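You operate a simulated robot arm through the tools that you are given. There is no shell and no other tool. Be economical: measure what you need, move in short steps, check, and stop when the job is done.

The job below is to be done with a simulated two-armed robot. You get a single attempt, and the scene is never put back.

Task
Pick up the orange spool with the smallest size on its label from the top of the tool bench with one hand, pass it to the other hand and put it on the top of the side table.

Only the result counts: the job must be done as asked and must still hold three seconds after the hand-in. Knocking over, shifting, dropping, spilling or breaking anything else fails it.

Robot
Two 7-joint arms with two-finger grippers on one trunk, on a base that drives. Base frame: it is fixed to the floor where the robot stands at the start and does not move with it; the origin is under the middle of the robot, x ahead of it, y to its left, z up; the surface under the hand at the start is at about z = 850. Lengths are in mm, angles in degrees, forces in N, time in s.
The left shoulder is at the start at [71, 175, 1101], the right one opposite. With the tool pointing down near the work surface each hand reaches from about 260 to 880 mm from the robot's upright axis, wherever it stands, measured 20 degrees to its own side. Places, roughly: top of the side table [600, -1900, 800]. Payload 2.94 kg a hand.
The TCP of each hand is the grasp point between the finger pads, 30 mm short of the fingertips. In the tool frame z runs along the fingers and y along their closing line. Largest opening 138 mm; the body of the gripper starts 109 mm behind the TCP.
Orientation is that of the tool frame in the base frame, as a unit quaternion [w, x, y, z]. With the fingers straight down and closing along the base's y, the tool's x points along the base's -x, its y along +y and its z along -z.

Tools
- The arms move only by the tool play_rows. It takes "left_series", "right_series" or both (then of equal length, played together; a hand with none holds still); each is a list that holds one entry, the list of rows, each a list of 7 numbers: the shift along the base's x, y, z in units of 150 mm (1.0 is 150 mm), then the turn, a rotation vector about the base's x, y, z in units of 90 degrees (1.0 is 90 degrees), then the finger opening in cm, from 0 to 13.8. In form: [[[x, y, z, wx, wy, wz, fingers], ...]]. A call has 1 to 20 rows; each row is the pose to reach, as a shift and turn from the pose commanded when the call began. A call with a number of a shift or a turn outside -1 to 1 is refused whole. A row lasts 0.2 s, in which the tool goes at most 50 mm and 8.6 degrees; a call with a longer step from one row to the next is refused whole, and so is a gripper value outside its range. A pose out of reach is approached as far as the arm can. The call stops where the force on the tool passes 40 N (or 10 N more than at its start, if that is more) or the arm is blocked; 0.2 s more then pass. The fingers move at their own pace and stop on an object; they squeeze with about 40 N. The grip force told is the motor's: it shows also when the fingers shut on nothing. Time passes only in rows, and 0.2 s behind the last, so rows that repeat a pose let the fingers close. The reply holds the time, the measured pose of the TCP, the force on the tool along the base axes, the opening and the grip force, in the units named above and with some noise, with the torque about the TCP (base axes, N m) and any sound that the robot's microphone picked up.
- Cameras (640 x 400 px; columns grow to the right, rows downward): "scene" is now at [168.9, 4.5, 1560.3]; the picture's right is [-0.01, -1.00, 0.00], its down [-0.79, 0.01, -0.61] and it looks along [0.61, -0.01, -0.79] (base axes); focal length 290 px, centre (320, 200). "left" rides on the left gripper at [71, -19, -146] in its tool frame; the picture's right is [0.26, 0.97, 0.00], its down [-0.85, 0.23, -0.48] and it looks along [-0.46, 0.12, 0.88] (tool axes); focal length 280 px, centre (320, 200). "right" rides on the right gripper at [71, 19, -146] in its tool frame; the picture's right is [-0.26, 0.96, 0.00], its down [-0.85, -0.23, -0.48] and it looks along [-0.46, -0.12, 0.88] (tool axes); focal length 280 px, centre (320, 200). There is no depth. A picture from a camera that has moved, and an enlarged one, comes with that camera's place and axes in the base frame and with its lens. The place of the scene camera against the robot may be out by one fixed shift of up to 18 mm in any direction.
- grab_frame(camera): a new picture of that camera. The clock stands still meanwhile.
- move_column(by): slides the trunk up (or, below 0, down) by that many mm; the arms and the scene camera ride with it, the base frame stays. It gives what a move gives, with no picture.
- base_move(legs): drives the robot by 1 to 6 legs, each [ahead, turn to the left] in mm and degrees, along the robot's own axes; the way and the turn of a leg run together, so that a leg with both is an arc; at most 1500 mm and 180 degrees a leg. The arms and the cameras ride along, it lands a little off, and it stops where it bumps. It gives what a move gives.
- turn_head(pan, tilt): turns the head with the scene camera to pan (to the left, within 120 degrees either way) and tilt (down, from -29 to 69), counted from straight ahead of the robot. It gives what a move gives.
- zoom(camera, box): a new picture of the part [left, top, right, bottom] of that camera's present view, enlarged. The clock stands still meanwhile.
- job_done(): hands the job in; it is judged then, once.

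Work in short steps. Places have to be worked out from the pictures, the camera data and where the tool is seen: move nearer, look again, correct. Check each grasp and each placing, and mend what went wrong. You have 120 turns and 88 pictures in all, those below and enlarged ones among them. Open the grippers and draw the arms clear of the work before you hand the job in, unless the task says otherwise; then end with one line.

The tools are called after ">>>" as a command line: name --argument value ..., lists and objects as JSON in quotes. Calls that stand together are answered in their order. play_rows: Moves the arms, as the interface text tells. Its arguments: {"type":"object","properties":{"left_series":{"type":"array","items":{"type":"array","items":{"type":"array","items":{"type":"number"}}}},"right_series":{"type":"array","items":{"type":"array","items":{"type":"array","items":{"type":"number"}}}}},"required":[]} The other tools are called the same way: move_column (by) slides the trunk up or down; base_move (legs) drives the base; turn_head (pan, tilt) turns the head that bears the scene camera; grab_frame (camera) takes a picture; zoom (camera, box) takes an enlarged picture of a part of a camera's view; job_done () hands the job in.

At the start:

```text
t: 0.0
left_ee_pos: [485.0, 158.5, 1145.4]
left_tool_rot: [-0.001, 0.0, 1.0, -0.001]
left_wrist_force: [0.1, 0.6, 0.4]
left_torque: [0.05, 0.04, -0.01]
left_gripper_width: 138.1
left_grasp_force: 0.2
right_ee_pos: [560.5, -209.2, 1082.6]
right_tool_rot: [-0.001, 0.0, 1.0, 0.0]
right_wrist_force: [-0.9, 0.1, -0.4]
right_torque: [0.01, 0.0, -0.02]
right_gripper_width: 138.1
right_grasp_force: 0.0
trunk travel left (down, up): [-275.0, 459.0]
robot x, y, heading: [-0.1, -0.7, -0.1]
head pan, tilt: [-0.6, 52.6]
```

scene: 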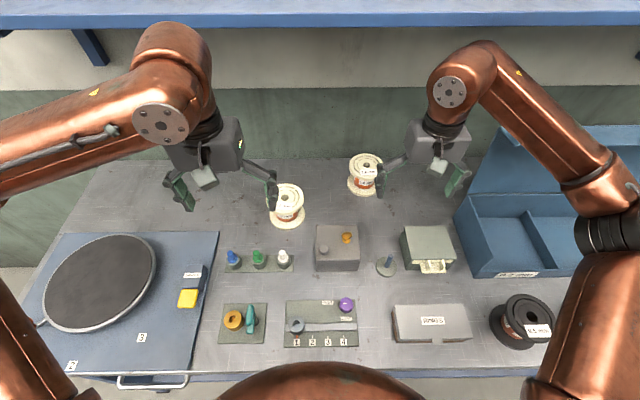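
right: 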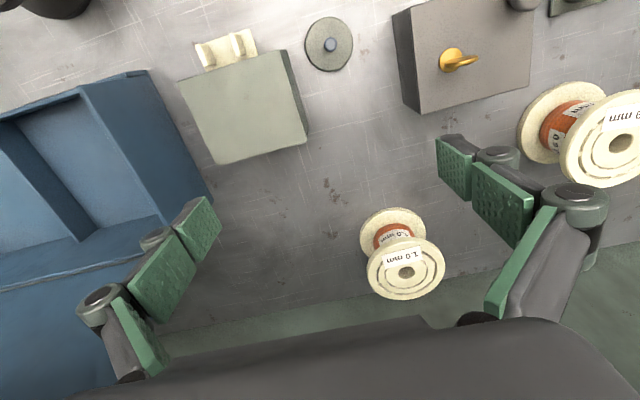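
left: 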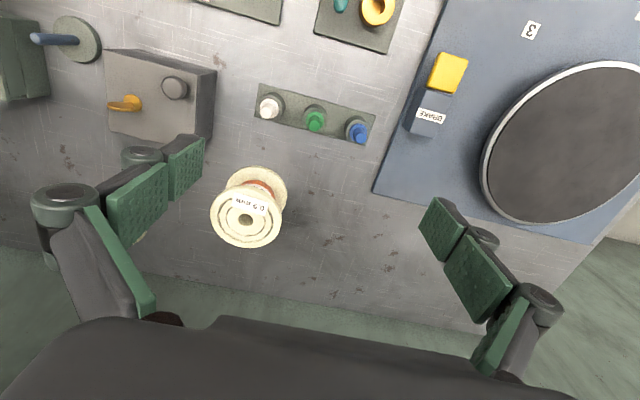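

The scene shows two cream spools with orange windings and one black spool. I zoom in to read the labels.

>>> zoom --camera "left" --box '[190, 150, 310, 260]'

>>> zoom --camera "scene" --box '[470, 270, 580, 370]'

>>> zoom --camera "scene" --box '[240, 130, 420, 250]'

```text
3.64 times, centred on (250, 205) of left
camera zoom: at [415.2, 140.3, 1289.2], right [-0.26, 0.97, 0.0], down [0.85, 0.23, 0.47], along [0.46, 0.12, -0.88], focal length 1020 px, centre (574, 182)
```

zoom: 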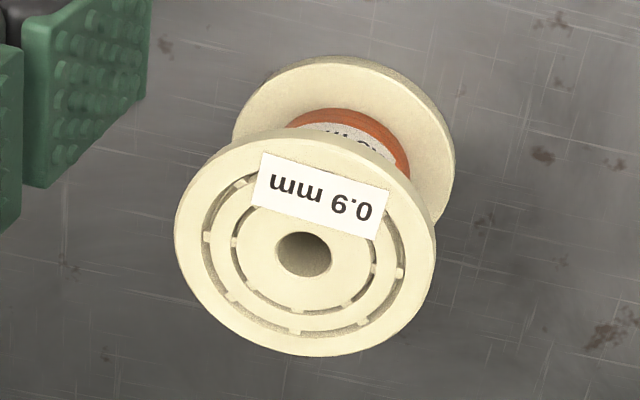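

```text
4.00 times, centred on (525, 320) of scene
camera zoom: at [168.9, 4.5, 1560.3], right [-0.01, -1.0, 0.0], down [-0.79, 0.01, -0.61], along [0.61, -0.01, -0.79], focal length 1161 px, centre (-500, -280)
```

zoom: 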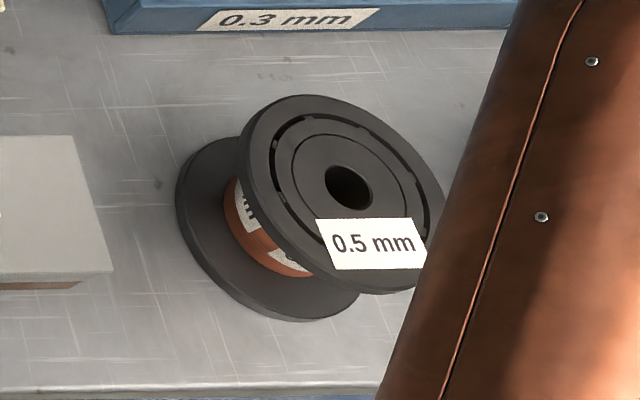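

```text
3.33 times, centred on (330, 190) of scene
camera zoom: at [168.9, 4.5, 1560.3], right [-0.01, -1.0, 0.0], down [-0.79, 0.01, -0.61], along [0.61, -0.01, -0.79], focal length 967 px, centre (287, 233)
```

zoom: 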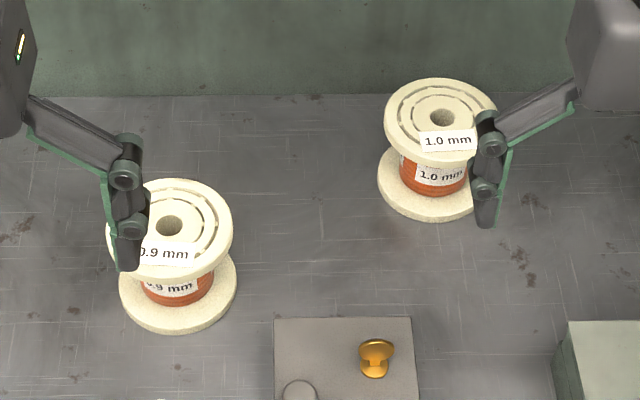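

Candidates: 0.9, 1.0 (cream) and 0.5 (black), all apparently with orange winding. I bring the right hand toward the black spool at about (346,-445) to look closer.

>>> play_rows --right_series '[[[-0.2, -0.2, 0, 0, 0, 0, 13.8], [-0.4, -0.4, 0, 0, 0, 0, 13.8], [-0.6, -0.6, 0, 0, 0, 0, 13.8], [-0.8, -0.8, 0, 0, 0, 0, 13.8]]]'

>>> play_rows --right_series '[[[-0.2, -0.2, 0, 0, 0, 0, 13.8], [-0.4, -0.4, 0, 0, 0, 0, 13.8], [-0.6, -0.6, 0, 0, 0, 0, 13.8], [-0.8, -0.8, 0, 0, 0, 0, 13.8]]]'

>>> grab_frame --camera "right"

>>> grab_frame --camera "scene"

```text
t: 1.0
left_ee_pos: [484.3, 159.3, 1146.1]
left_tool_rot: [0.0, 0.0, 1.0, 0.0]
left_wrist_force: [-0.4, 0.1, 0.7]
left_torque: [0.04, -0.02, -0.01]
left_gripper_width: 138.2
left_grasp_force: 0.0
right_ee_pos: [439.1, -330.3, 1080.1]
right_tool_rot: [0.002, -0.001, 1.0, 0.001]
right_wrist_force: [0.2, 0.1, 0.1]
right_torque: [0.07, -0.03, 0.01]
right_gripper_width: 137.8
right_grasp_force: 0.1
trunk travel left (down, up): [-275.0, 459.0]
robot x, y, heading: [-2.0, -4.1, 0.0]
head pan, tilt: [-0.6, 52.6]
```

```text
t: 2.0
left_ee_pos: [485.2, 157.2, 1144.3]
left_tool_rot: [-0.001, -0.001, 1.0, 0.001]
left_wrist_force: [0.8, -0.5, 0.1]
left_torque: [0.0, 0.06, 0.0]
left_gripper_width: 138.0
left_grasp_force: 0.1
right_ee_pos: [323.3, -455.5, 1077.2]
right_tool_rot: [0.0, -0.002, 1.0, 0.002]
right_wrist_force: [-0.3, -0.2, 0.4]
right_torque: [0.05, 0.02, -0.01]
right_gripper_width: 138.0
right_grasp_force: 0.0
trunk travel left (down, up): [-275.0, 459.0]
robot x, y, heading: [0.5, 1.9, -0.1]
head pan, tilt: [-0.6, 52.6]
```

```text
81 pictures are left
camera right: at [252.0, -436.5, 1224.3], right [0.26, 0.97, 0.0], down [0.85, -0.23, 0.47], along [0.46, -0.12, -0.88], focal length 280 px, centre (320, 200)
```

right: 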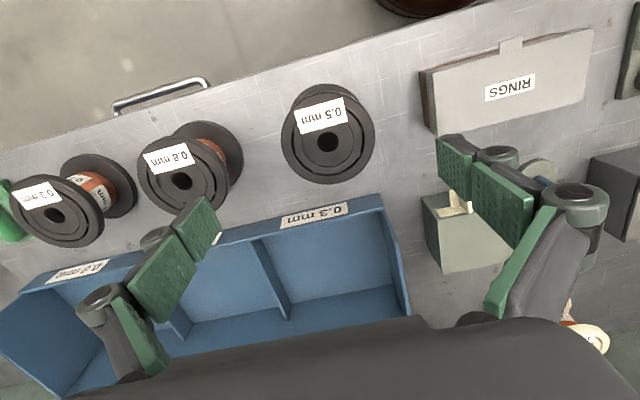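

```text
80 pictures are left
camera scene: at [169.1, 2.6, 1560.3], right [-0.01, -1.0, 0.0], down [-0.8, 0.01, -0.61], along [0.61, 0.0, -0.8], focal length 290 px, centre (320, 200)
```

scene: 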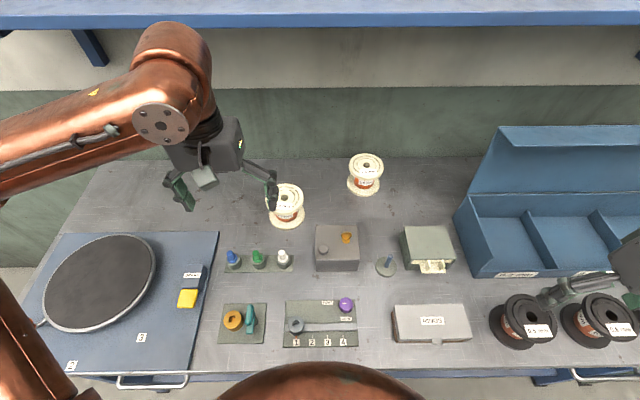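

There are more spools to the right: 0.3(?), 0.8(?), 0.5, plus a greenish thing further. I pan the head right and zoom.

>>> zoom --camera "right" --box '[0, 90, 240, 260]'

>>> turn_head --pan -50 --tilt 45

>>> grab_frame --camera "scene"

```text
2.35 times, centred on (120, 175) of right
camera zoom: at [252.0, -436.5, 1224.3], right [0.26, 0.97, 0.0], down [0.85, -0.23, 0.47], along [0.46, -0.12, -0.88], focal length 660 px, centre (791, 259)
```

zoom: 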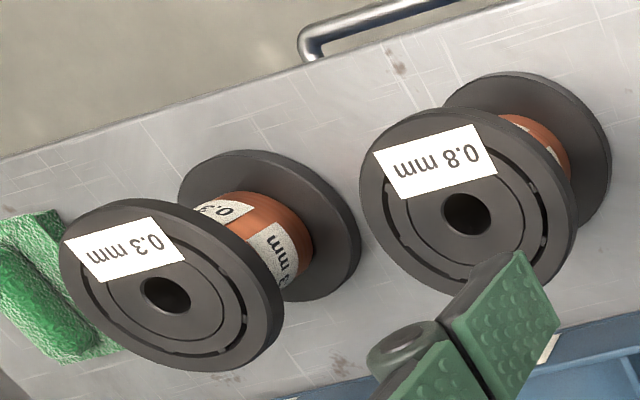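

```text
t: 3.2
left_ee_pos: [485.1, 159.4, 1144.3]
left_tool_rot: [0.0, -0.001, 1.0, 0.0]
left_wrist_force: [1.1, 0.0, 0.4]
left_torque: [-0.02, 0.0, -0.02]
left_gripper_width: 138.4
left_grasp_force: 0.0
right_ee_pos: [322.5, -453.2, 1080.1]
right_tool_rot: [0.0, 0.0, 1.0, 0.0]
right_wrist_force: [0.1, -0.5, -0.5]
right_torque: [0.01, -0.01, 0.01]
right_gripper_width: 138.2
right_grasp_force: 0.1
trunk travel left (down, up): [-275.0, 459.0]
robot x, y, heading: [-2.9, -0.3, 0.0]
head pan, tilt: [-50.0, 45.0]
```

```text
78 pictures are left
camera scene: at [146.3, -57.2, 1570.8], right [-0.77, -0.64, 0.0], down [-0.46, 0.54, -0.71], along [0.45, -0.54, -0.71], focal length 290 px, centre (320, 200)
```

scene: 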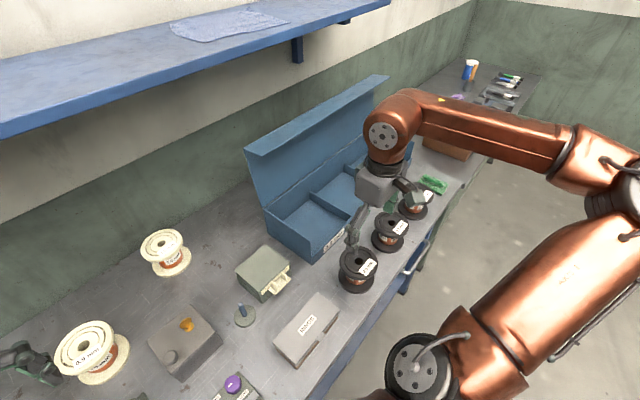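

All spools seen so far have a copper/orange winding. I look over the rest of the bench, on the left and further right, for truly orange spools.

>>> turn_head --pan 45 --tilt 40

>>> grab_frame --camera "scene"

>>> turn_head --pan -75 --tilt 25

>>> grab_frame --camera "scene"

```text
t: 4.9
left_ee_pos: [484.9, 159.1, 1143.4]
left_tool_rot: [-0.001, 0.001, 1.0, 0.0]
left_wrist_force: [-0.4, -0.3, -0.6]
left_torque: [-0.02, -0.03, 0.01]
left_gripper_width: 138.1
left_grasp_force: 0.0
right_ee_pos: [322.9, -453.9, 1078.9]
right_tool_rot: [0.0, 0.0, 1.0, 0.001]
right_wrist_force: [0.1, 0.4, -0.4]
right_torque: [0.03, -0.01, -0.01]
right_gripper_width: 138.0
right_grasp_force: 0.1
trunk travel left (down, up): [-275.0, 459.0]
robot x, y, heading: [3.4, -2.3, -0.0]
head pan, tilt: [45.0, 40.0]
```

```text
77 pictures are left
camera scene: at [154.3, 65.1, 1578.0], right [0.71, -0.71, 0.0], down [-0.46, -0.45, -0.77], along [0.54, 0.54, -0.64], focal length 290 px, centre (320, 200)
```

scene: 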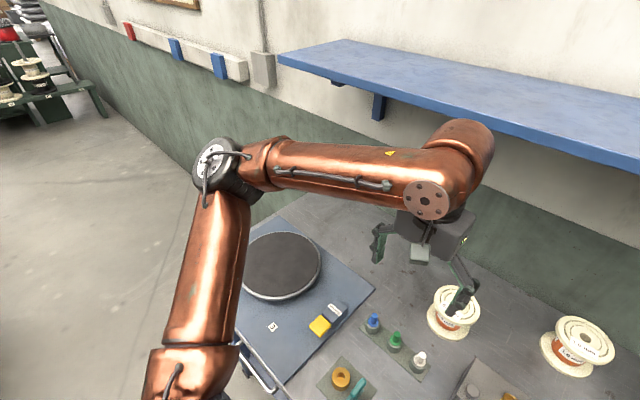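

```text
t: 6.9
left_ee_pos: [485.4, 159.1, 1145.0]
left_tool_rot: [-0.002, 0.0, 1.0, -0.001]
left_wrist_force: [-0.1, -0.7, 0.2]
left_torque: [-0.03, 0.0, -0.02]
left_gripper_width: 138.0
left_grasp_force: 0.0
right_ee_pos: [323.1, -453.3, 1079.5]
right_tool_rot: [-0.001, 0.0, 1.0, 0.001]
right_wrist_force: [0.5, -0.7, -0.4]
right_torque: [0.01, 0.02, 0.01]
right_gripper_width: 137.8
right_grasp_force: 0.2
trunk travel left (down, up): [-275.0, 459.0]
robot x, y, heading: [-2.1, 3.3, 0.2]
head pan, tilt: [-75.0, 25.0]
```

```text
76 pictures are left
camera scene: at [118.1, -83.9, 1601.3], right [-0.97, -0.26, 0.0], down [-0.11, 0.41, -0.91], along [0.23, -0.88, -0.42], focal length 290 px, centre (320, 200)
```

scene: 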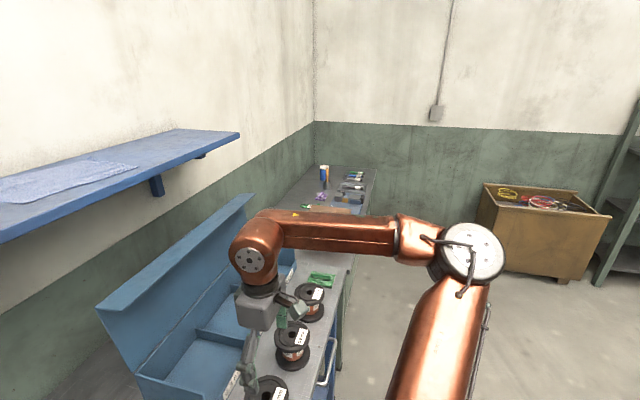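

I compare winding colours of cream and black spools in one view, and look at the spools on the rack.

>>> turn_head --pan -40 --tilt 45

>>> grab_frame --camera "scene"

>>> zoom --camera "scene" --box '[60, 160, 180, 240]'

>>> zoom --camera "scene" --box '[320, 170, 440, 250]'

>>> turn_head --pan 90 --tilt 20

>>> grab_frame --camera "scene"

```text
t: 7.9
left_ee_pos: [485.6, 158.5, 1144.2]
left_tool_rot: [-0.001, 0.001, 1.0, -0.001]
left_wrist_force: [-0.2, -0.6, 0.8]
left_torque: [0.04, 0.0, -0.01]
left_gripper_width: 138.0
left_grasp_force: 0.0
right_ee_pos: [323.1, -454.6, 1079.1]
right_tool_rot: [0.0, 0.0, 1.0, -0.001]
right_wrist_force: [-0.2, -0.5, 1.3]
right_torque: [-0.02, -0.01, 0.03]
right_gripper_width: 138.1
right_grasp_force: 0.0
trunk travel left (down, up): [-275.0, 459.0]
robot x, y, heading: [3.8, 0.3, -0.1]
head pan, tilt: [-40.0, 45.0]
```

```text
75 pictures are left
camera scene: at [156.4, -47.3, 1570.8], right [-0.64, -0.77, 0.0], down [-0.54, 0.45, -0.71], along [0.54, -0.46, -0.71], focal length 290 px, centre (320, 200)
```

scene: 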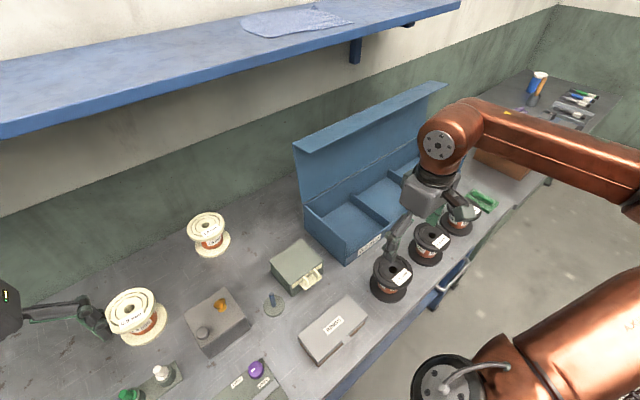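

```text
5.00 times, centred on (120, 200) of scene
camera zoom: at [156.4, -47.3, 1570.8], right [-0.64, -0.77, 0.0], down [-0.54, 0.45, -0.71], along [0.54, -0.46, -0.71], focal length 1451 px, centre (1320, 200)
```

zoom: 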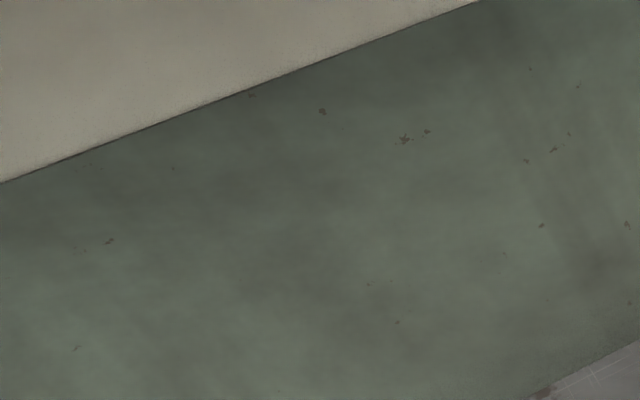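

```text
5.00 times, centred on (380, 210) of scene
camera zoom: at [156.4, -47.3, 1570.8], right [-0.64, -0.77, 0.0], down [-0.54, 0.45, -0.71], along [0.54, -0.46, -0.71], focal length 1451 px, centre (20, 150)
```

zoom: 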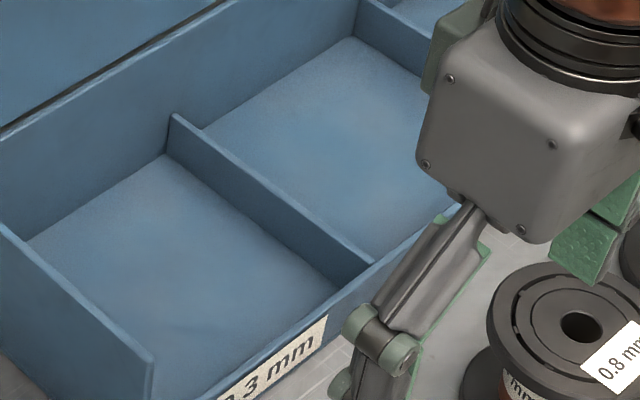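

```text
t: 10.0
left_ee_pos: [485.1, 158.7, 1144.1]
left_tool_rot: [-0.001, 0.0, 1.0, -0.001]
left_wrist_force: [0.1, -0.3, -0.4]
left_torque: [-0.01, 0.02, 0.0]
left_gripper_width: 137.9
left_grasp_force: 0.0
right_ee_pos: [323.0, -454.0, 1077.8]
right_tool_rot: [0.0, 0.0, 1.0, 0.001]
right_wrist_force: [-0.4, 0.5, 0.2]
right_torque: [-0.01, -0.01, 0.01]
right_gripper_width: 137.8
right_grasp_force: 0.1
trunk travel left (down, up): [-275.0, 459.0]
robot x, y, heading: [-0.6, 1.6, 0.0]
head pan, tilt: [90.0, 20.0]
```

```text
72 pictures are left
camera scene: at [94.2, 98.2, 1609.4], right [1.0, 0.0, 0.0], down [0.0, -0.34, -0.94], along [0.0, 0.94, -0.34], focal length 290 px, centre (320, 200)
```

scene: 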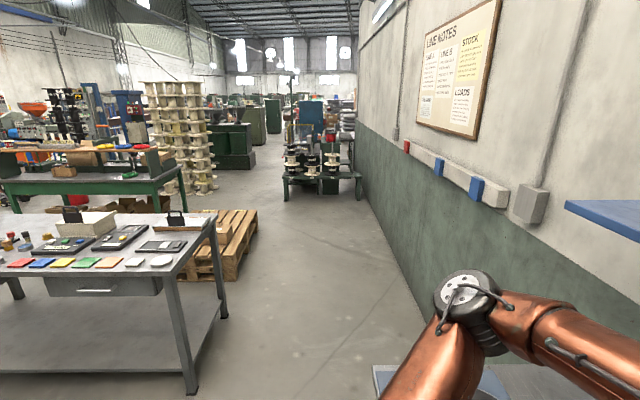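

I zoom both types from the same view to compare colours.

>>> turn_head --pan -35 --tilt 50

>>> zoom --camera "scene" --box '[160, 140, 480, 340]'

>>> zoom --camera "scene" --box '[400, 180, 520, 260]'

>>> zoom --camera "scene" --box '[160, 160, 280, 240]'

```text
t: 12.1
left_ee_pos: [485.2, 160.5, 1144.4]
left_tool_rot: [-0.001, 0.0, 1.0, -0.001]
left_wrist_force: [-0.2, -0.2, -0.4]
left_torque: [-0.01, -0.01, 0.0]
left_gripper_width: 137.9
left_grasp_force: 0.1
right_ee_pos: [323.1, -453.1, 1078.9]
right_tool_rot: [0.0, 0.0, 1.0, 0.0]
right_wrist_force: [0.0, 0.2, 0.8]
right_torque: [0.01, -0.02, 0.0]
right_gripper_width: 137.8
right_grasp_force: 0.0
trunk travel left (down, up): [-275.0, 459.0]
robot x, y, heading: [0.9, 0.4, -0.1]
head pan, tilt: [-35.0, 50.0]
```

```text
2.00 times, centred on (320, 240) of scene
camera zoom: at [157.3, -39.1, 1563.8], right [-0.57, -0.82, 0.0], down [-0.63, 0.44, -0.64], along [0.53, -0.37, -0.77], focal length 580 px, centre (320, 120)
```

zoom: 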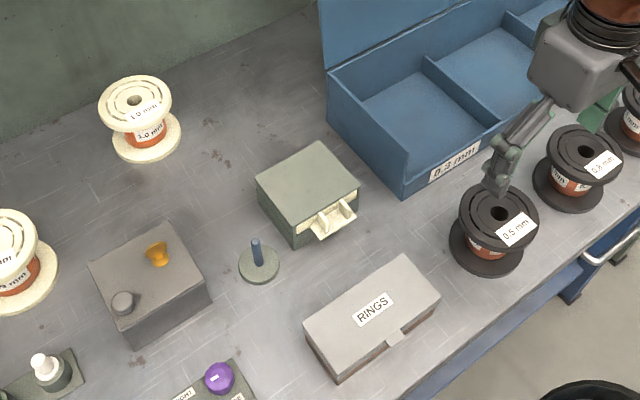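

```text
5.00 times, centred on (460, 220) of scene
camera zoom: at [157.3, -39.1, 1563.8], right [-0.57, -0.82, 0.0], down [-0.63, 0.44, -0.64], along [0.53, -0.37, -0.77], focal length 1451 px, centre (-380, 100)
```

zoom: 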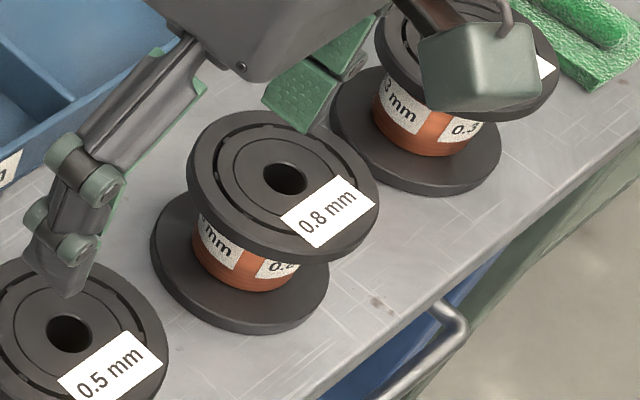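

```text
5.00 times, centred on (220, 200) of scene
camera zoom: at [157.3, -39.1, 1563.8], right [-0.57, -0.82, 0.0], down [-0.63, 0.44, -0.64], along [0.53, -0.37, -0.77], focal length 1451 px, centre (820, 200)
```

zoom: 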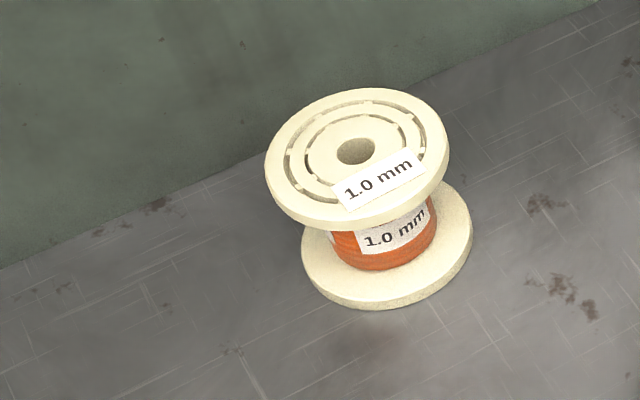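

In the same light the cream spools have a saturated orange winding while the black ones look like bare copper, so "orange" fits the cream ones. I raise the trunk to look for other orange spools behind the blue box and further right.

>>> move_column --by 350

>>> turn_head --pan -55 --tilt 45

>>> grab_frame --camera "scene"

>>> turn_head --pan 10 --tilt 50

>>> grab_frame --camera "scene"

>>> grab_frame --camera "right"

```text
t: 15.5
left_ee_pos: [485.6, 159.2, 1494.1]
left_tool_rot: [0.0, 0.001, 1.0, -0.001]
left_wrist_force: [0.3, 0.2, -0.6]
left_torque: [-0.01, 0.01, -0.02]
left_gripper_width: 137.9
left_grasp_force: 0.0
right_ee_pos: [321.2, -449.0, 1430.4]
right_tool_rot: [0.0, 0.0, 1.0, 0.0]
right_wrist_force: [0.3, -0.1, -1.1]
right_torque: [0.03, 0.0, 0.02]
right_gripper_width: 138.0
right_grasp_force: 0.0
trunk travel left (down, up): [-625.0, 109.0]
robot x, y, heading: [0.6, -3.4, -0.3]
head pan, tilt: [-35.0, 50.0]
```

```text
t: 16.3
left_ee_pos: [485.2, 158.7, 1493.7]
left_tool_rot: [-0.001, 0.0, 1.0, -0.001]
left_wrist_force: [-0.3, -0.2, 0.3]
left_torque: [-0.04, 0.01, -0.01]
left_gripper_width: 137.9
left_grasp_force: 0.1
right_ee_pos: [321.4, -450.3, 1430.9]
right_tool_rot: [0.001, 0.0, 1.0, 0.0]
right_wrist_force: [0.1, -0.1, -0.3]
right_torque: [-0.02, -0.01, -0.01]
right_gripper_width: 137.9
right_grasp_force: 0.1
trunk travel left (down, up): [-625.0, 109.0]
robot x, y, heading: [2.8, -1.1, -0.2]
head pan, tilt: [-55.0, 45.0]
```

```text
68 pictures are left
camera scene: at [31.0, -61.6, 1922.3], right [-0.82, -0.57, 0.0], down [-0.41, 0.58, -0.71], along [0.41, -0.58, -0.71], focal length 290 px, centre (320, 200)
```

scene: 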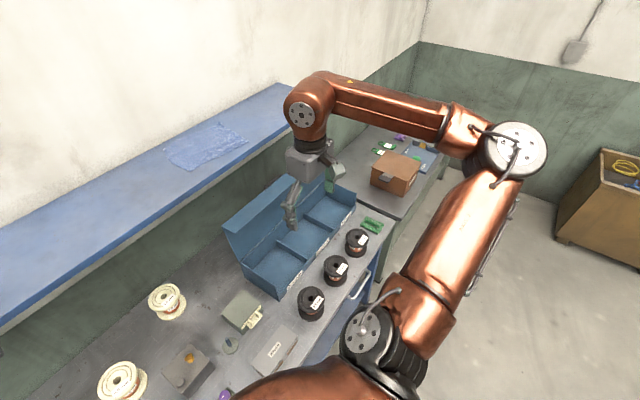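

```text
t: 17.7
left_ee_pos: [484.9, 158.2, 1494.2]
left_tool_rot: [-0.001, 0.0, 1.0, 0.0]
left_wrist_force: [0.3, 1.1, 0.1]
left_torque: [0.01, 0.0, 0.0]
left_gripper_width: 138.2
left_grasp_force: 0.0
right_ee_pos: [321.4, -449.4, 1431.3]
right_tool_rot: [0.0, -0.001, 1.0, 0.0]
right_wrist_force: [0.6, -0.2, -0.1]
right_torque: [0.03, -0.05, -0.02]
right_gripper_width: 137.9
right_grasp_force: 0.0
trunk travel left (down, up): [-625.0, 109.0]
robot x, y, heading: [2.5, 0.1, 0.1]
head pan, tilt: [10.0, 50.0]
```

```text
67 pictures are left
camera scene: at [60.2, 18.2, 1915.4], right [0.17, -0.98, 0.0], down [-0.75, -0.13, -0.64], along [0.63, 0.11, -0.77], focal length 290 px, centre (320, 200)
```

scene: 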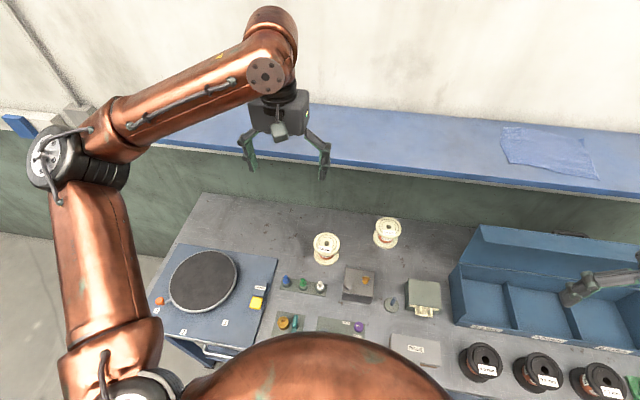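

```text
66 pictures are left
camera right: at [250.1, -430.6, 1577.6], right [0.26, 0.96, 0.0], down [0.85, -0.23, 0.47], along [0.46, -0.12, -0.88], focal length 280 px, centre (320, 200)
```

right: 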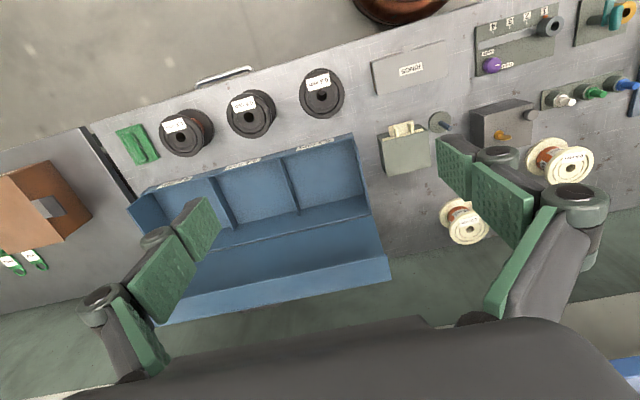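

Only five spools on the bench. One more colour comparison from the same wrist camera before deciding.

>>> zoom --camera "right" --box '[430, 130, 610, 250]'

>>> zoom --camera "right" --box '[150, 60, 330, 180]'

```text
3.33 times, centred on (520, 190) of right
camera zoom: at [250.1, -430.6, 1577.6], right [0.26, 0.96, 0.0], down [0.85, -0.23, 0.47], along [0.46, -0.12, -0.88], focal length 935 px, centre (-347, 233)
```

zoom: 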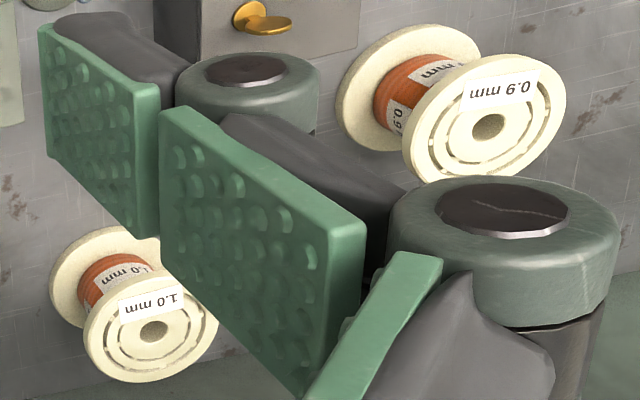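

```text
3.33 times, centred on (240, 120) of right
camera zoom: at [250.1, -430.6, 1577.6], right [0.26, 0.96, 0.0], down [0.85, -0.23, 0.47], along [0.46, -0.12, -0.88], focal length 935 px, centre (587, 467)
```

zoom: 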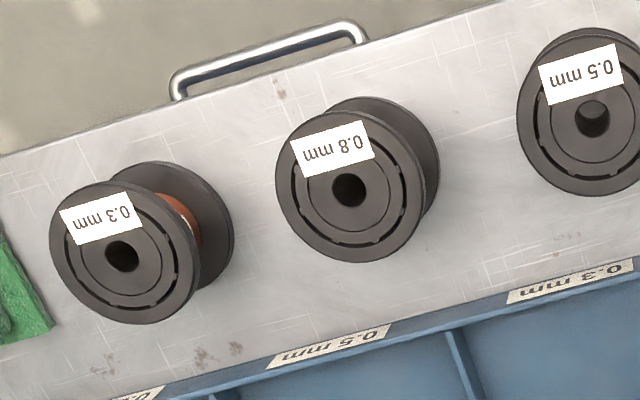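

The black copper spools match the 0.3/0.5/0.8 bins; the orange-wound ones are the cream 0.9 and 1.0, so the target is 0.9, at about (655, 92), top z≈940. I lower the trunk back and look ahead again.

>>> move_column --by -350

>>> turn_head --pan 5 --tilt 45

>>> play_rows --left_series '[[[0.25, -0.1, 0, 0, 0, 0, 13.8], [0.45, -0.2, -0.1, 0, 0, 0, 13.8], [0.65, -0.3, -0.2, 0, 0, 0, 13.8], [0.85, -0.4, -0.25, 0, 0, 0, 13.8], [0.85, -0.4, -0.25, 0, 0, 0, 13.8]]]'

>>> grab_frame --camera "left"

>>> grab_frame --camera "scene"

```text
t: 21.1
left_ee_pos: [483.5, 158.9, 1145.2]
left_tool_rot: [0.0, 0.001, 1.0, -0.001]
left_wrist_force: [-0.3, 0.2, 0.6]
left_torque: [-0.01, -0.02, 0.0]
left_gripper_width: 138.0
left_grasp_force: 0.0
right_ee_pos: [320.3, -448.8, 1081.1]
right_tool_rot: [-0.001, 0.0, 1.0, 0.0]
right_wrist_force: [0.2, 0.6, 0.2]
right_torque: [0.0, -0.02, 0.03]
right_gripper_width: 138.0
right_grasp_force: 0.1
trunk travel left (down, up): [-275.0, 459.0]
robot x, y, heading: [0.3, 2.8, 0.2]
head pan, tilt: [10.0, 50.0]
```

```text
t: 21.8
left_ee_pos: [484.5, 158.2, 1144.7]
left_tool_rot: [0.0, 0.001, 1.0, -0.001]
left_wrist_force: [0.2, 0.0, 0.2]
left_torque: [0.0, 0.0, -0.02]
left_gripper_width: 138.0
left_grasp_force: 0.0
right_ee_pos: [321.5, -448.4, 1080.9]
right_tool_rot: [-0.001, 0.0, 1.0, 0.001]
right_wrist_force: [-0.6, 0.7, 0.0]
right_torque: [0.0, 0.04, 0.01]
right_gripper_width: 138.1
right_grasp_force: 0.1
trunk travel left (down, up): [-275.0, 459.0]
robot x, y, heading: [-0.6, -6.5, -0.1]
head pan, tilt: [5.0, 45.0]
```

```text
t: 23.1
left_ee_pos: [609.9, 101.5, 1084.6]
left_tool_rot: [-0.025, 0.004, 1.0, 0.011]
left_wrist_force: [-1.0, -0.1, 0.0]
left_torque: [-0.03, -0.02, 0.0]
left_gripper_width: 137.8
left_grasp_force: 0.1
right_ee_pos: [320.5, -448.8, 1082.3]
right_tool_rot: [0.0, 0.001, 1.0, -0.001]
right_wrist_force: [-1.1, -0.8, 0.2]
right_torque: [-0.01, -0.03, -0.01]
right_gripper_width: 138.0
right_grasp_force: 0.0
trunk travel left (down, up): [-275.0, 459.0]
robot x, y, heading: [-0.8, 2.6, 0.3]
head pan, tilt: [5.0, 45.0]
stopped in row 5 (left hand): the arm was blocked; the commanded pose is now the measured one
```

```text
63 pictures are left
camera left: at [546.1, 79.6, 1231.7], right [-0.25, 0.97, 0.03], down [0.87, 0.21, 0.44], along [0.42, 0.14, -0.9], focal length 280 px, centre (320, 200)
```

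left: 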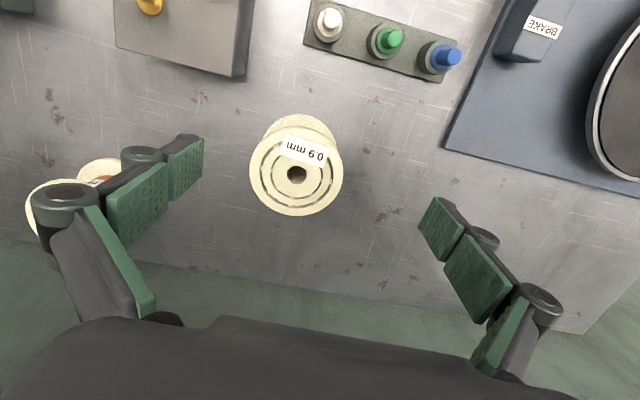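

```text
62 pictures are left
camera scene: at [174.8, 15.4, 1571.6], right [0.09, -1.0, 0.0], down [-0.7, -0.07, -0.71], along [0.7, 0.06, -0.71], focal length 290 px, centre (320, 200)
```

scene: 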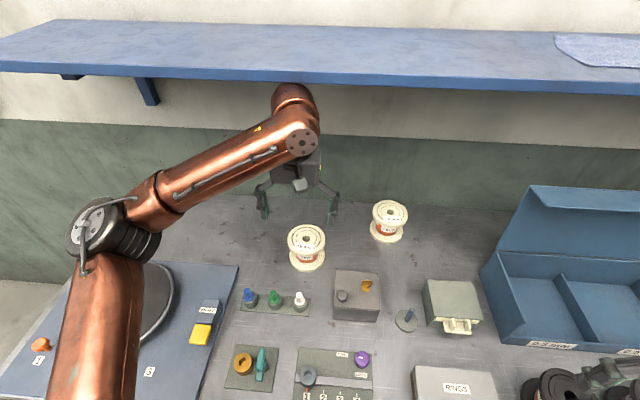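

The arm was blocked with the wrist near the shelf front. I back off, go lower, then advance at about z=1000 below the shelf, levelling the hand.

>>> play_rows --left_series '[[[-0.3, 0, 0, -0.014, -0.032, 0.005, 13.8], [-0.3, 0, -0.28, -0.014, -0.032, 0.005, 13.8], [-0.3, 0, -0.56, -0.014, -0.032, 0.005, 13.8], [-0.3, 0, -0.56, -0.014, -0.032, 0.005, 13.8]]]'

>>> grab_frame --camera "scene"

```text
t: 24.1
left_ee_pos: [562.5, 98.2, 1002.6]
left_tool_rot: [0.007, 0.0, 1.0, -0.001]
left_wrist_force: [0.8, -0.6, -0.5]
left_torque: [0.0, 0.03, 0.01]
left_gripper_width: 138.2
left_grasp_force: 0.1
right_ee_pos: [319.4, -449.6, 1081.8]
right_tool_rot: [-0.001, 0.0, 1.0, 0.001]
right_wrist_force: [-0.5, 0.1, 0.8]
right_torque: [0.0, 0.03, -0.02]
right_gripper_width: 138.1
right_grasp_force: 0.0
trunk travel left (down, up): [-275.0, 459.0]
robot x, y, heading: [-2.4, -0.6, 0.0]
head pan, tilt: [5.0, 45.0]
```

```text
61 pictures are left
camera scene: at [175.1, 12.1, 1570.7], right [0.09, -1.0, 0.0], down [-0.7, -0.06, -0.71], along [0.7, 0.06, -0.71], focal length 290 px, centre (320, 200)
```

scene: 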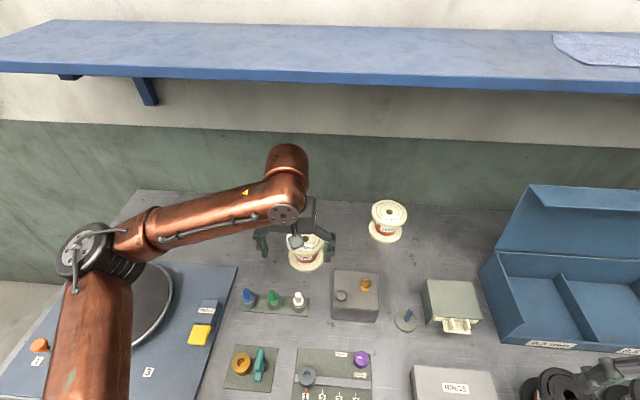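

Clear. Now forward to (657, 91) at z≈1000, then check from the left camera.

>>> play_rows --left_series '[[[0.2, -0.02, 0, 0, 0, 0, 13.8], [0.4, -0.04, 0, 0, 0, 0, 13.8], [0.63, -0.048, 0, 0, 0, 0, 13.8], [0.63, -0.048, 0, 0, 0, 0, 13.8]]]'

>>> grab_frame --camera "left"

>>> grab_frame --camera "scene"

```text
t: 25.1
left_ee_pos: [657.3, 89.2, 1006.3]
left_tool_rot: [0.007, 0.001, 1.0, -0.003]
left_wrist_force: [-0.3, 0.8, 0.8]
left_torque: [0.0, -0.06, -0.02]
left_gripper_width: 137.8
left_grasp_force: 0.1
right_ee_pos: [319.1, -449.7, 1081.7]
right_tool_rot: [0.0, 0.0, 1.0, 0.0]
right_wrist_force: [0.0, -0.1, -0.7]
right_torque: [-0.01, -0.02, -0.01]
right_gripper_width: 137.9
right_grasp_force: 0.0
trunk travel left (down, up): [-275.0, 459.0]
robot x, y, heading: [1.7, 3.1, 0.2]
head pan, tilt: [5.0, 45.0]
```

```text
60 pictures are left
camera left: at [585.6, 71.8, 1150.1], right [-0.26, 0.97, -0.01], down [0.84, 0.23, 0.49], along [0.47, 0.12, -0.87], focal length 280 px, centre (320, 200)
```

left: 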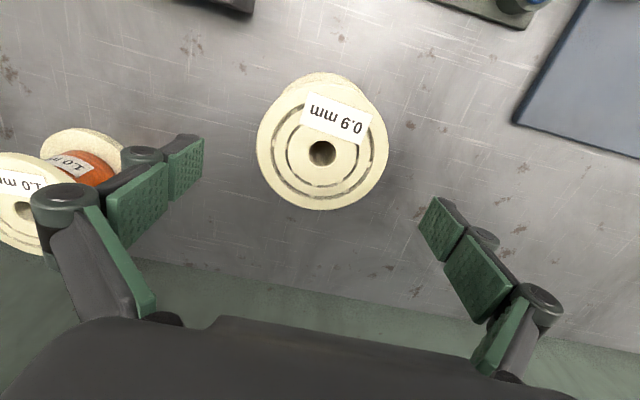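

```text
59 pictures are left
camera scene: at [173.7, 13.1, 1570.9], right [0.09, -1.0, 0.0], down [-0.7, -0.06, -0.71], along [0.7, 0.06, -0.71], focal length 290 px, centre (320, 200)
```

scene: 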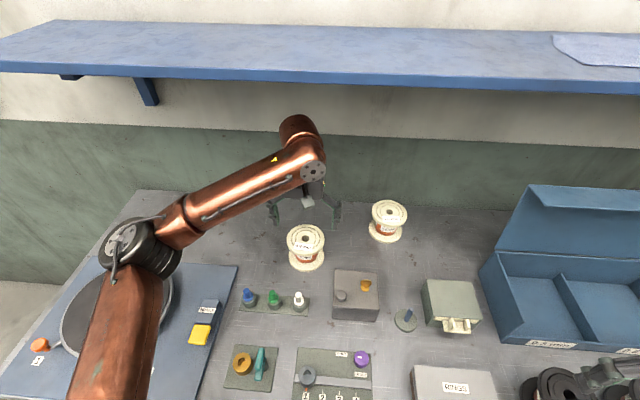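

Spool top is at (657, 91, 940), flange ≈104 mm, and the hand is centred on it. I descend to z≈930.

>>> play_rows --left_series '[[[0, 0.005, -0.15, 0, 0, 0, 13.8], [0, 0.01, -0.3, 0, 0, 0, 13.8], [0, 0.01, -0.42, 0, 0, 0, 13.8], [0, 0.01, -0.5, 0, 0, 0, 13.8], [0, 0.01, -0.5, 0, 0, 0, 13.8]]]'

>>> grab_frame --camera "left"

```text
t: 26.4
left_ee_pos: [656.9, 92.7, 930.3]
left_tool_rot: [0.007, 0.001, 1.0, -0.001]
left_wrist_force: [0.1, -0.7, 0.1]
left_torque: [-0.02, -0.01, -0.01]
left_gripper_width: 137.9
left_grasp_force: 0.0
right_ee_pos: [320.0, -449.3, 1081.1]
right_tool_rot: [0.0, -0.001, 1.0, 0.001]
right_wrist_force: [-0.2, -0.8, 0.0]
right_torque: [0.01, 0.0, 0.0]
right_gripper_width: 138.3
right_grasp_force: 0.1
trunk travel left (down, up): [-275.0, 459.0]
robot x, y, heading: [1.0, 0.8, 0.2]
head pan, tilt: [5.0, 45.0]
```

```text
58 pictures are left
camera left: at [585.1, 74.1, 1073.7], right [-0.26, 0.97, -0.01], down [0.84, 0.23, 0.49], along [0.47, 0.12, -0.87], focal length 280 px, centre (320, 200)
```

left: 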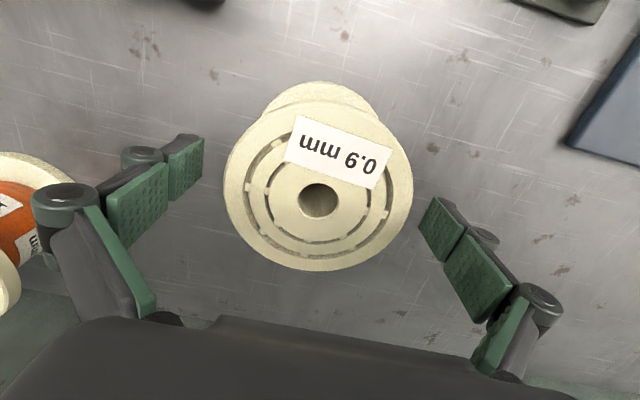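

Centred on the spool. I close the fingers.

>>> play_rows --left_series '[[[0, 0, 0, 0, 0, 0, 9.0], [0, 0, 0, 0, 0, 0, 9.0], [0, 0, 0, 0, 0, 0, 9.0], [0, 0, 0, 0, 0, 0, 9.0], [0, 0, 0, 0, 0, 0, 9.0]]]'

>>> grab_frame --camera "left"

```text
t: 27.6
left_ee_pos: [657.6, 92.4, 930.7]
left_tool_rot: [0.007, 0.001, 1.0, -0.002]
left_wrist_force: [0.0, -0.4, 2.6]
left_torque: [-0.3, 0.13, 0.05]
left_gripper_width: 102.7
left_grasp_force: 39.8
right_ee_pos: [320.1, -450.3, 1081.5]
right_tool_rot: [0.001, 0.0, 1.0, 0.002]
right_wrist_force: [0.1, -0.4, 0.0]
right_torque: [0.03, -0.02, 0.0]
right_gripper_width: 137.8
right_grasp_force: 0.0
trunk travel left (down, up): [-275.0, 459.0]
robot x, y, heading: [-1.1, 0.9, 0.2]
head pan, tilt: [5.0, 45.0]
```

```text
57 pictures are left
camera left: at [585.1, 73.8, 1074.1], right [-0.26, 0.97, -0.01], down [0.84, 0.23, 0.49], along [0.47, 0.12, -0.87], focal length 280 px, centre (320, 200)
```

left: 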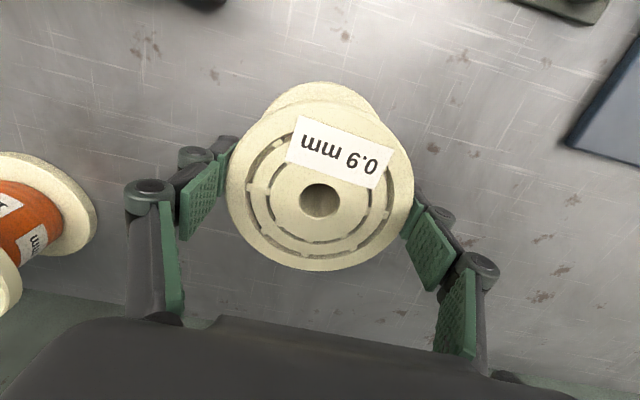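

Gripped at 103 mm with 40 N. I lift 60 mm and bring it back from under the shelf.

>>> play_rows --left_series '[[[0, 0, 0.1, 0, 0, 0, 9], [0, 0, 0.25, 0, 0, 0, 9], [0, 0, 0.42, 0, 0, 0, 9], [0, 0, 0.5, 0, 0, 0, 9], [-0.25, 0, 0.55, 0, 0, 0, 9], [-0.5, 0, 0.6, 0, 0, 0, 9], [-0.75, 0, 0.75, 0, 0, 0, 9], [-0.95, 0, 0.95, 0, 0, 0, 9], [-0.95, 0, 0.95, 0, 0, 0, 9]]]'

>>> grab_frame --camera "left"

>>> grab_frame --camera "scene"

```text
t: 29.6
left_ee_pos: [516.0, 91.7, 1069.3]
left_tool_rot: [0.005, 0.001, 1.0, -0.002]
left_wrist_force: [-0.5, 0.2, -3.7]
left_torque: [0.01, 0.01, 0.01]
left_gripper_width: 102.7
left_grasp_force: 40.0
right_ee_pos: [320.3, -450.1, 1081.3]
right_tool_rot: [0.0, 0.001, 1.0, 0.0]
right_wrist_force: [-0.4, -0.4, 0.0]
right_torque: [-0.02, 0.02, 0.02]
right_gripper_width: 137.7
right_grasp_force: 0.1
trunk travel left (down, up): [-275.0, 459.0]
robot x, y, heading: [-2.0, 1.8, 0.2]
head pan, tilt: [5.0, 45.0]
```

```text
56 pictures are left
camera left: at [443.9, 74.0, 1214.4], right [-0.26, 0.97, -0.01], down [0.84, 0.23, 0.48], along [0.47, 0.12, -0.87], focal length 280 px, centre (320, 200)
```

left: 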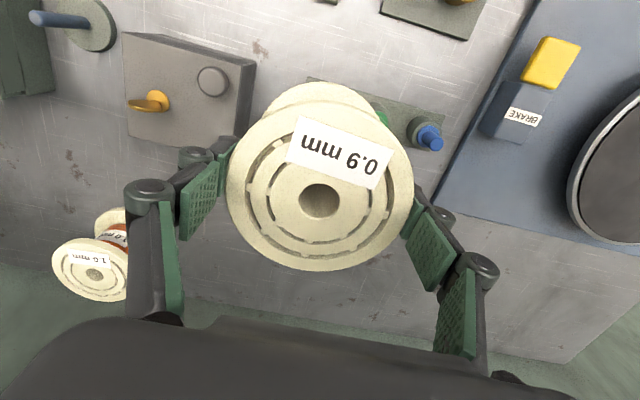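

```text
55 pictures are left
camera scene: at [175.5, 12.9, 1570.5], right [0.09, -1.0, 0.0], down [-0.7, -0.06, -0.71], along [0.7, 0.06, -0.71], focal length 290 px, centre (320, 200)
```

scene: 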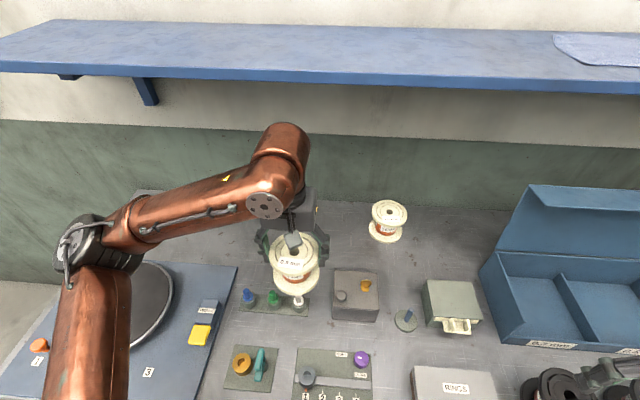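

The 0.9 spool is held firmly. I back the robot 450 mm from the bench so the handover takes place over the free floor.

>>> base_move --legs '[[-450, 0]]'

>>> play_rows --left_series '[[[0, -0.2, 0, 0, 0, 0, 9], [0, -0.4, 0, 0, 0, 0, 9], [0, -0.6, 0, 0, 0, 0, 9], [0, -0.6, 0, 0, 0, 0, 9]]]'

>>> play_rows --right_series '[[[0.05, 0, 0, 0.0513, 0.0513, -0.0513, 13.8], [0.1, 0, 0, 0.1027, 0.1027, -0.1027, 13.8], [0.15, 0, 0, 0.154, 0.154, -0.154, 13.8], [0.2, 0, 0, 0.2053, 0.2053, -0.2053, 13.8], [0.25, 0, 0, 0.2567, 0.2567, -0.2567, 13.8], [0.3, 0, 0, 0.308, 0.308, -0.308, 13.8], [0.35, 0, 0, 0.3593, 0.3593, -0.3593, 13.8], [0.4, 0, 0, 0.4107, 0.4107, -0.4107, 13.8], [0.45, 0, 0, 0.462, 0.462, -0.462, 13.8], [0.5, 0, 0, 0.5133, 0.5133, -0.5133, 13.8], [0.55, 0, 0, 0.5647, 0.5647, -0.5647, 13.8], [0.6, 0, 0, 0.616, 0.616, -0.616, 13.8], [0.65, 0, 0, 0.6673, 0.6673, -0.6673, 13.8], [0.7, 0, 0, 0.7187, 0.7187, -0.7187, 13.8], [0.75, 0, 0, 0.7698, 0.7698, -0.7698, 13.8], [0.75, 0, 0, 0.7698, 0.7698, -0.7698, 13.8]]]'

>>> grab_frame --camera "right"

>>> grab_frame --camera "scene"

```text
t: 32.4
left_ee_pos: [36.1, 89.9, 1071.0]
left_tool_rot: [0.006, 0.002, 1.0, -0.001]
left_wrist_force: [0.1, 1.0, -3.3]
left_torque: [0.0, -0.03, 0.03]
left_gripper_width: 102.7
left_grasp_force: 39.8
right_ee_pos: [-159.3, -451.2, 1081.5]
right_tool_rot: [0.0, 0.001, 1.0, 0.0]
right_wrist_force: [0.3, -0.6, -0.5]
right_torque: [0.02, -0.02, -0.04]
right_gripper_width: 137.9
right_grasp_force: 0.1
trunk travel left (down, up): [-275.0, 459.0]
robot x, y, heading: [-477.0, -2.7, 0.1]
head pan, tilt: [5.0, 45.0]
```

```text
t: 33.4
left_ee_pos: [36.7, 0.3, 1071.4]
left_tool_rot: [0.005, 0.001, 1.0, -0.002]
left_wrist_force: [0.1, -0.6, -4.4]
left_torque: [-0.02, 0.02, 0.01]
left_gripper_width: 102.4
left_grasp_force: 40.2
right_ee_pos: [-157.9, -449.4, 1081.1]
right_tool_rot: [-0.001, 0.001, 1.0, 0.001]
right_wrist_force: [0.6, 0.2, 0.4]
right_torque: [-0.04, 0.0, 0.02]
right_gripper_width: 137.9
right_grasp_force: 0.0
trunk travel left (down, up): [-275.0, 459.0]
robot x, y, heading: [-480.8, 0.5, 0.2]
head pan, tilt: [5.0, 45.0]
```

```text
t: 36.8
left_ee_pos: [36.0, -0.0, 1071.7]
left_tool_rot: [0.006, 0.002, 1.0, -0.002]
left_wrist_force: [-0.1, -0.3, -3.4]
left_torque: [0.01, 0.01, -0.02]
left_gripper_width: 102.4
left_grasp_force: 40.2
right_ee_pos: [-46.6, -453.0, 1081.7]
right_tool_rot: [-0.501, 0.502, 0.497, 0.5]
right_wrist_force: [0.1, -0.3, -0.2]
right_torque: [0.05, 0.02, -0.01]
right_gripper_width: 137.8
right_grasp_force: 0.1
trunk travel left (down, up): [-275.0, 459.0]
robot x, y, heading: [-474.6, -1.5, 0.3]
head pan, tilt: [5.0, 45.0]
```

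```text
54 pictures are left
camera right: at [-27.3, -598.7, 1151.8], right [0.96, 0.0, -0.27], down [-0.23, -0.47, -0.85], along [-0.12, 0.88, -0.46], focal length 280 px, centre (320, 200)
```

right: 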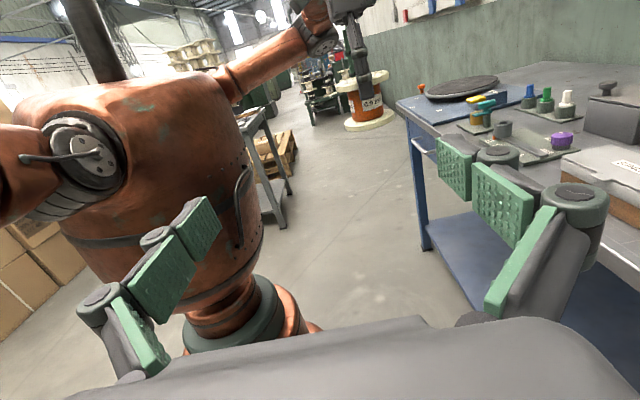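

```text
53 pictures are left
camera scene: at [-303.2, 10.9, 1570.7], right [0.09, -1.0, 0.0], down [-0.7, -0.06, -0.71], along [0.7, 0.06, -0.71], focal length 290 px, centre (320, 200)
```

scene: 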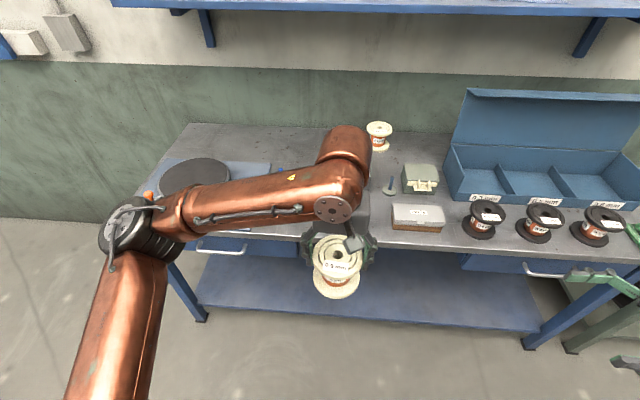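

The right hand points +y with its closing line along x, and the spool is in its view. I zoom in to measure spool heights.

>>> zoom --camera "right" --box '[300, 0, 440, 140]'

```text
2.86 times, centred on (370, 70) of right
camera zoom: at [-27.3, -598.7, 1151.8], right [0.96, 0.0, -0.27], down [-0.23, -0.47, -0.85], along [-0.12, 0.88, -0.46], focal length 801 px, centre (177, 571)
```

zoom: 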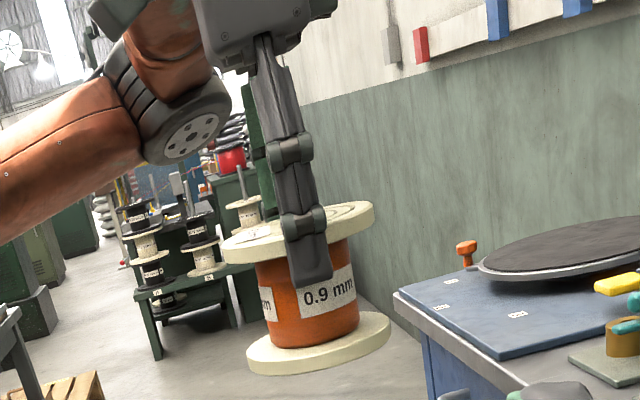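

Winding mid is at about (38, 0, 1029), span ≈70 mm. I align x and z and approach to y≈-303.

>>> play_rows --right_series '[[[0.11, 0.2, -0.07, 0, 0, 0, 13.8], [0.23, 0.4, -0.14, 0, 0, 0, 13.8], [0.34, 0.6, -0.21, 0, 0, 0, 13.8], [0.45, 0.8, -0.28, 0, 0, 0, 13.8], [0.565, 1.0, -0.35, 0, 0, 0, 13.8], [0.565, 1.0, -0.35, 0, 0, 0, 13.8]]]'

>>> grab_frame --camera "right"

```text
t: 38.2
left_ee_pos: [37.3, -0.9, 1072.8]
left_tool_rot: [0.006, 0.002, 1.0, -0.001]
left_wrist_force: [-0.9, -0.6, -2.7]
left_torque: [-0.02, 0.02, -0.01]
left_gripper_width: 102.7
left_grasp_force: 40.4
right_ee_pos: [37.7, -300.3, 1027.1]
right_tool_rot: [-0.5, 0.501, 0.499, 0.5]
right_wrist_force: [0.3, -0.3, -0.1]
right_torque: [-0.02, 0.02, -0.01]
right_gripper_width: 137.8
right_grasp_force: 0.1
trunk travel left (down, up): [-275.0, 459.0]
robot x, y, heading: [-477.6, -1.5, -0.2]
head pan, tilt: [5.0, 45.0]
```

```text
51 pictures are left
camera right: at [56.4, -446.3, 1098.2], right [0.96, 0.0, -0.26], down [-0.23, -0.47, -0.85], along [-0.12, 0.88, -0.46], focal length 280 px, centre (320, 200)
```

right: 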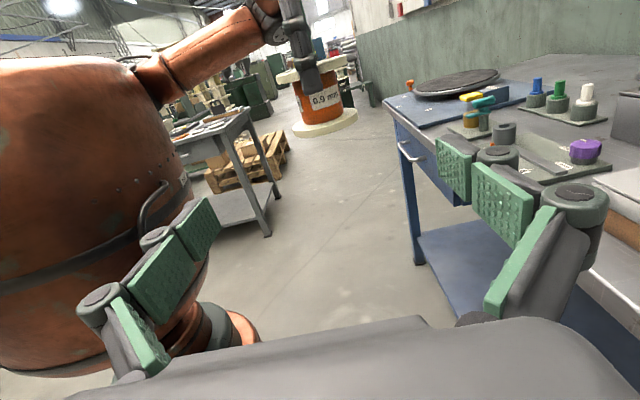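

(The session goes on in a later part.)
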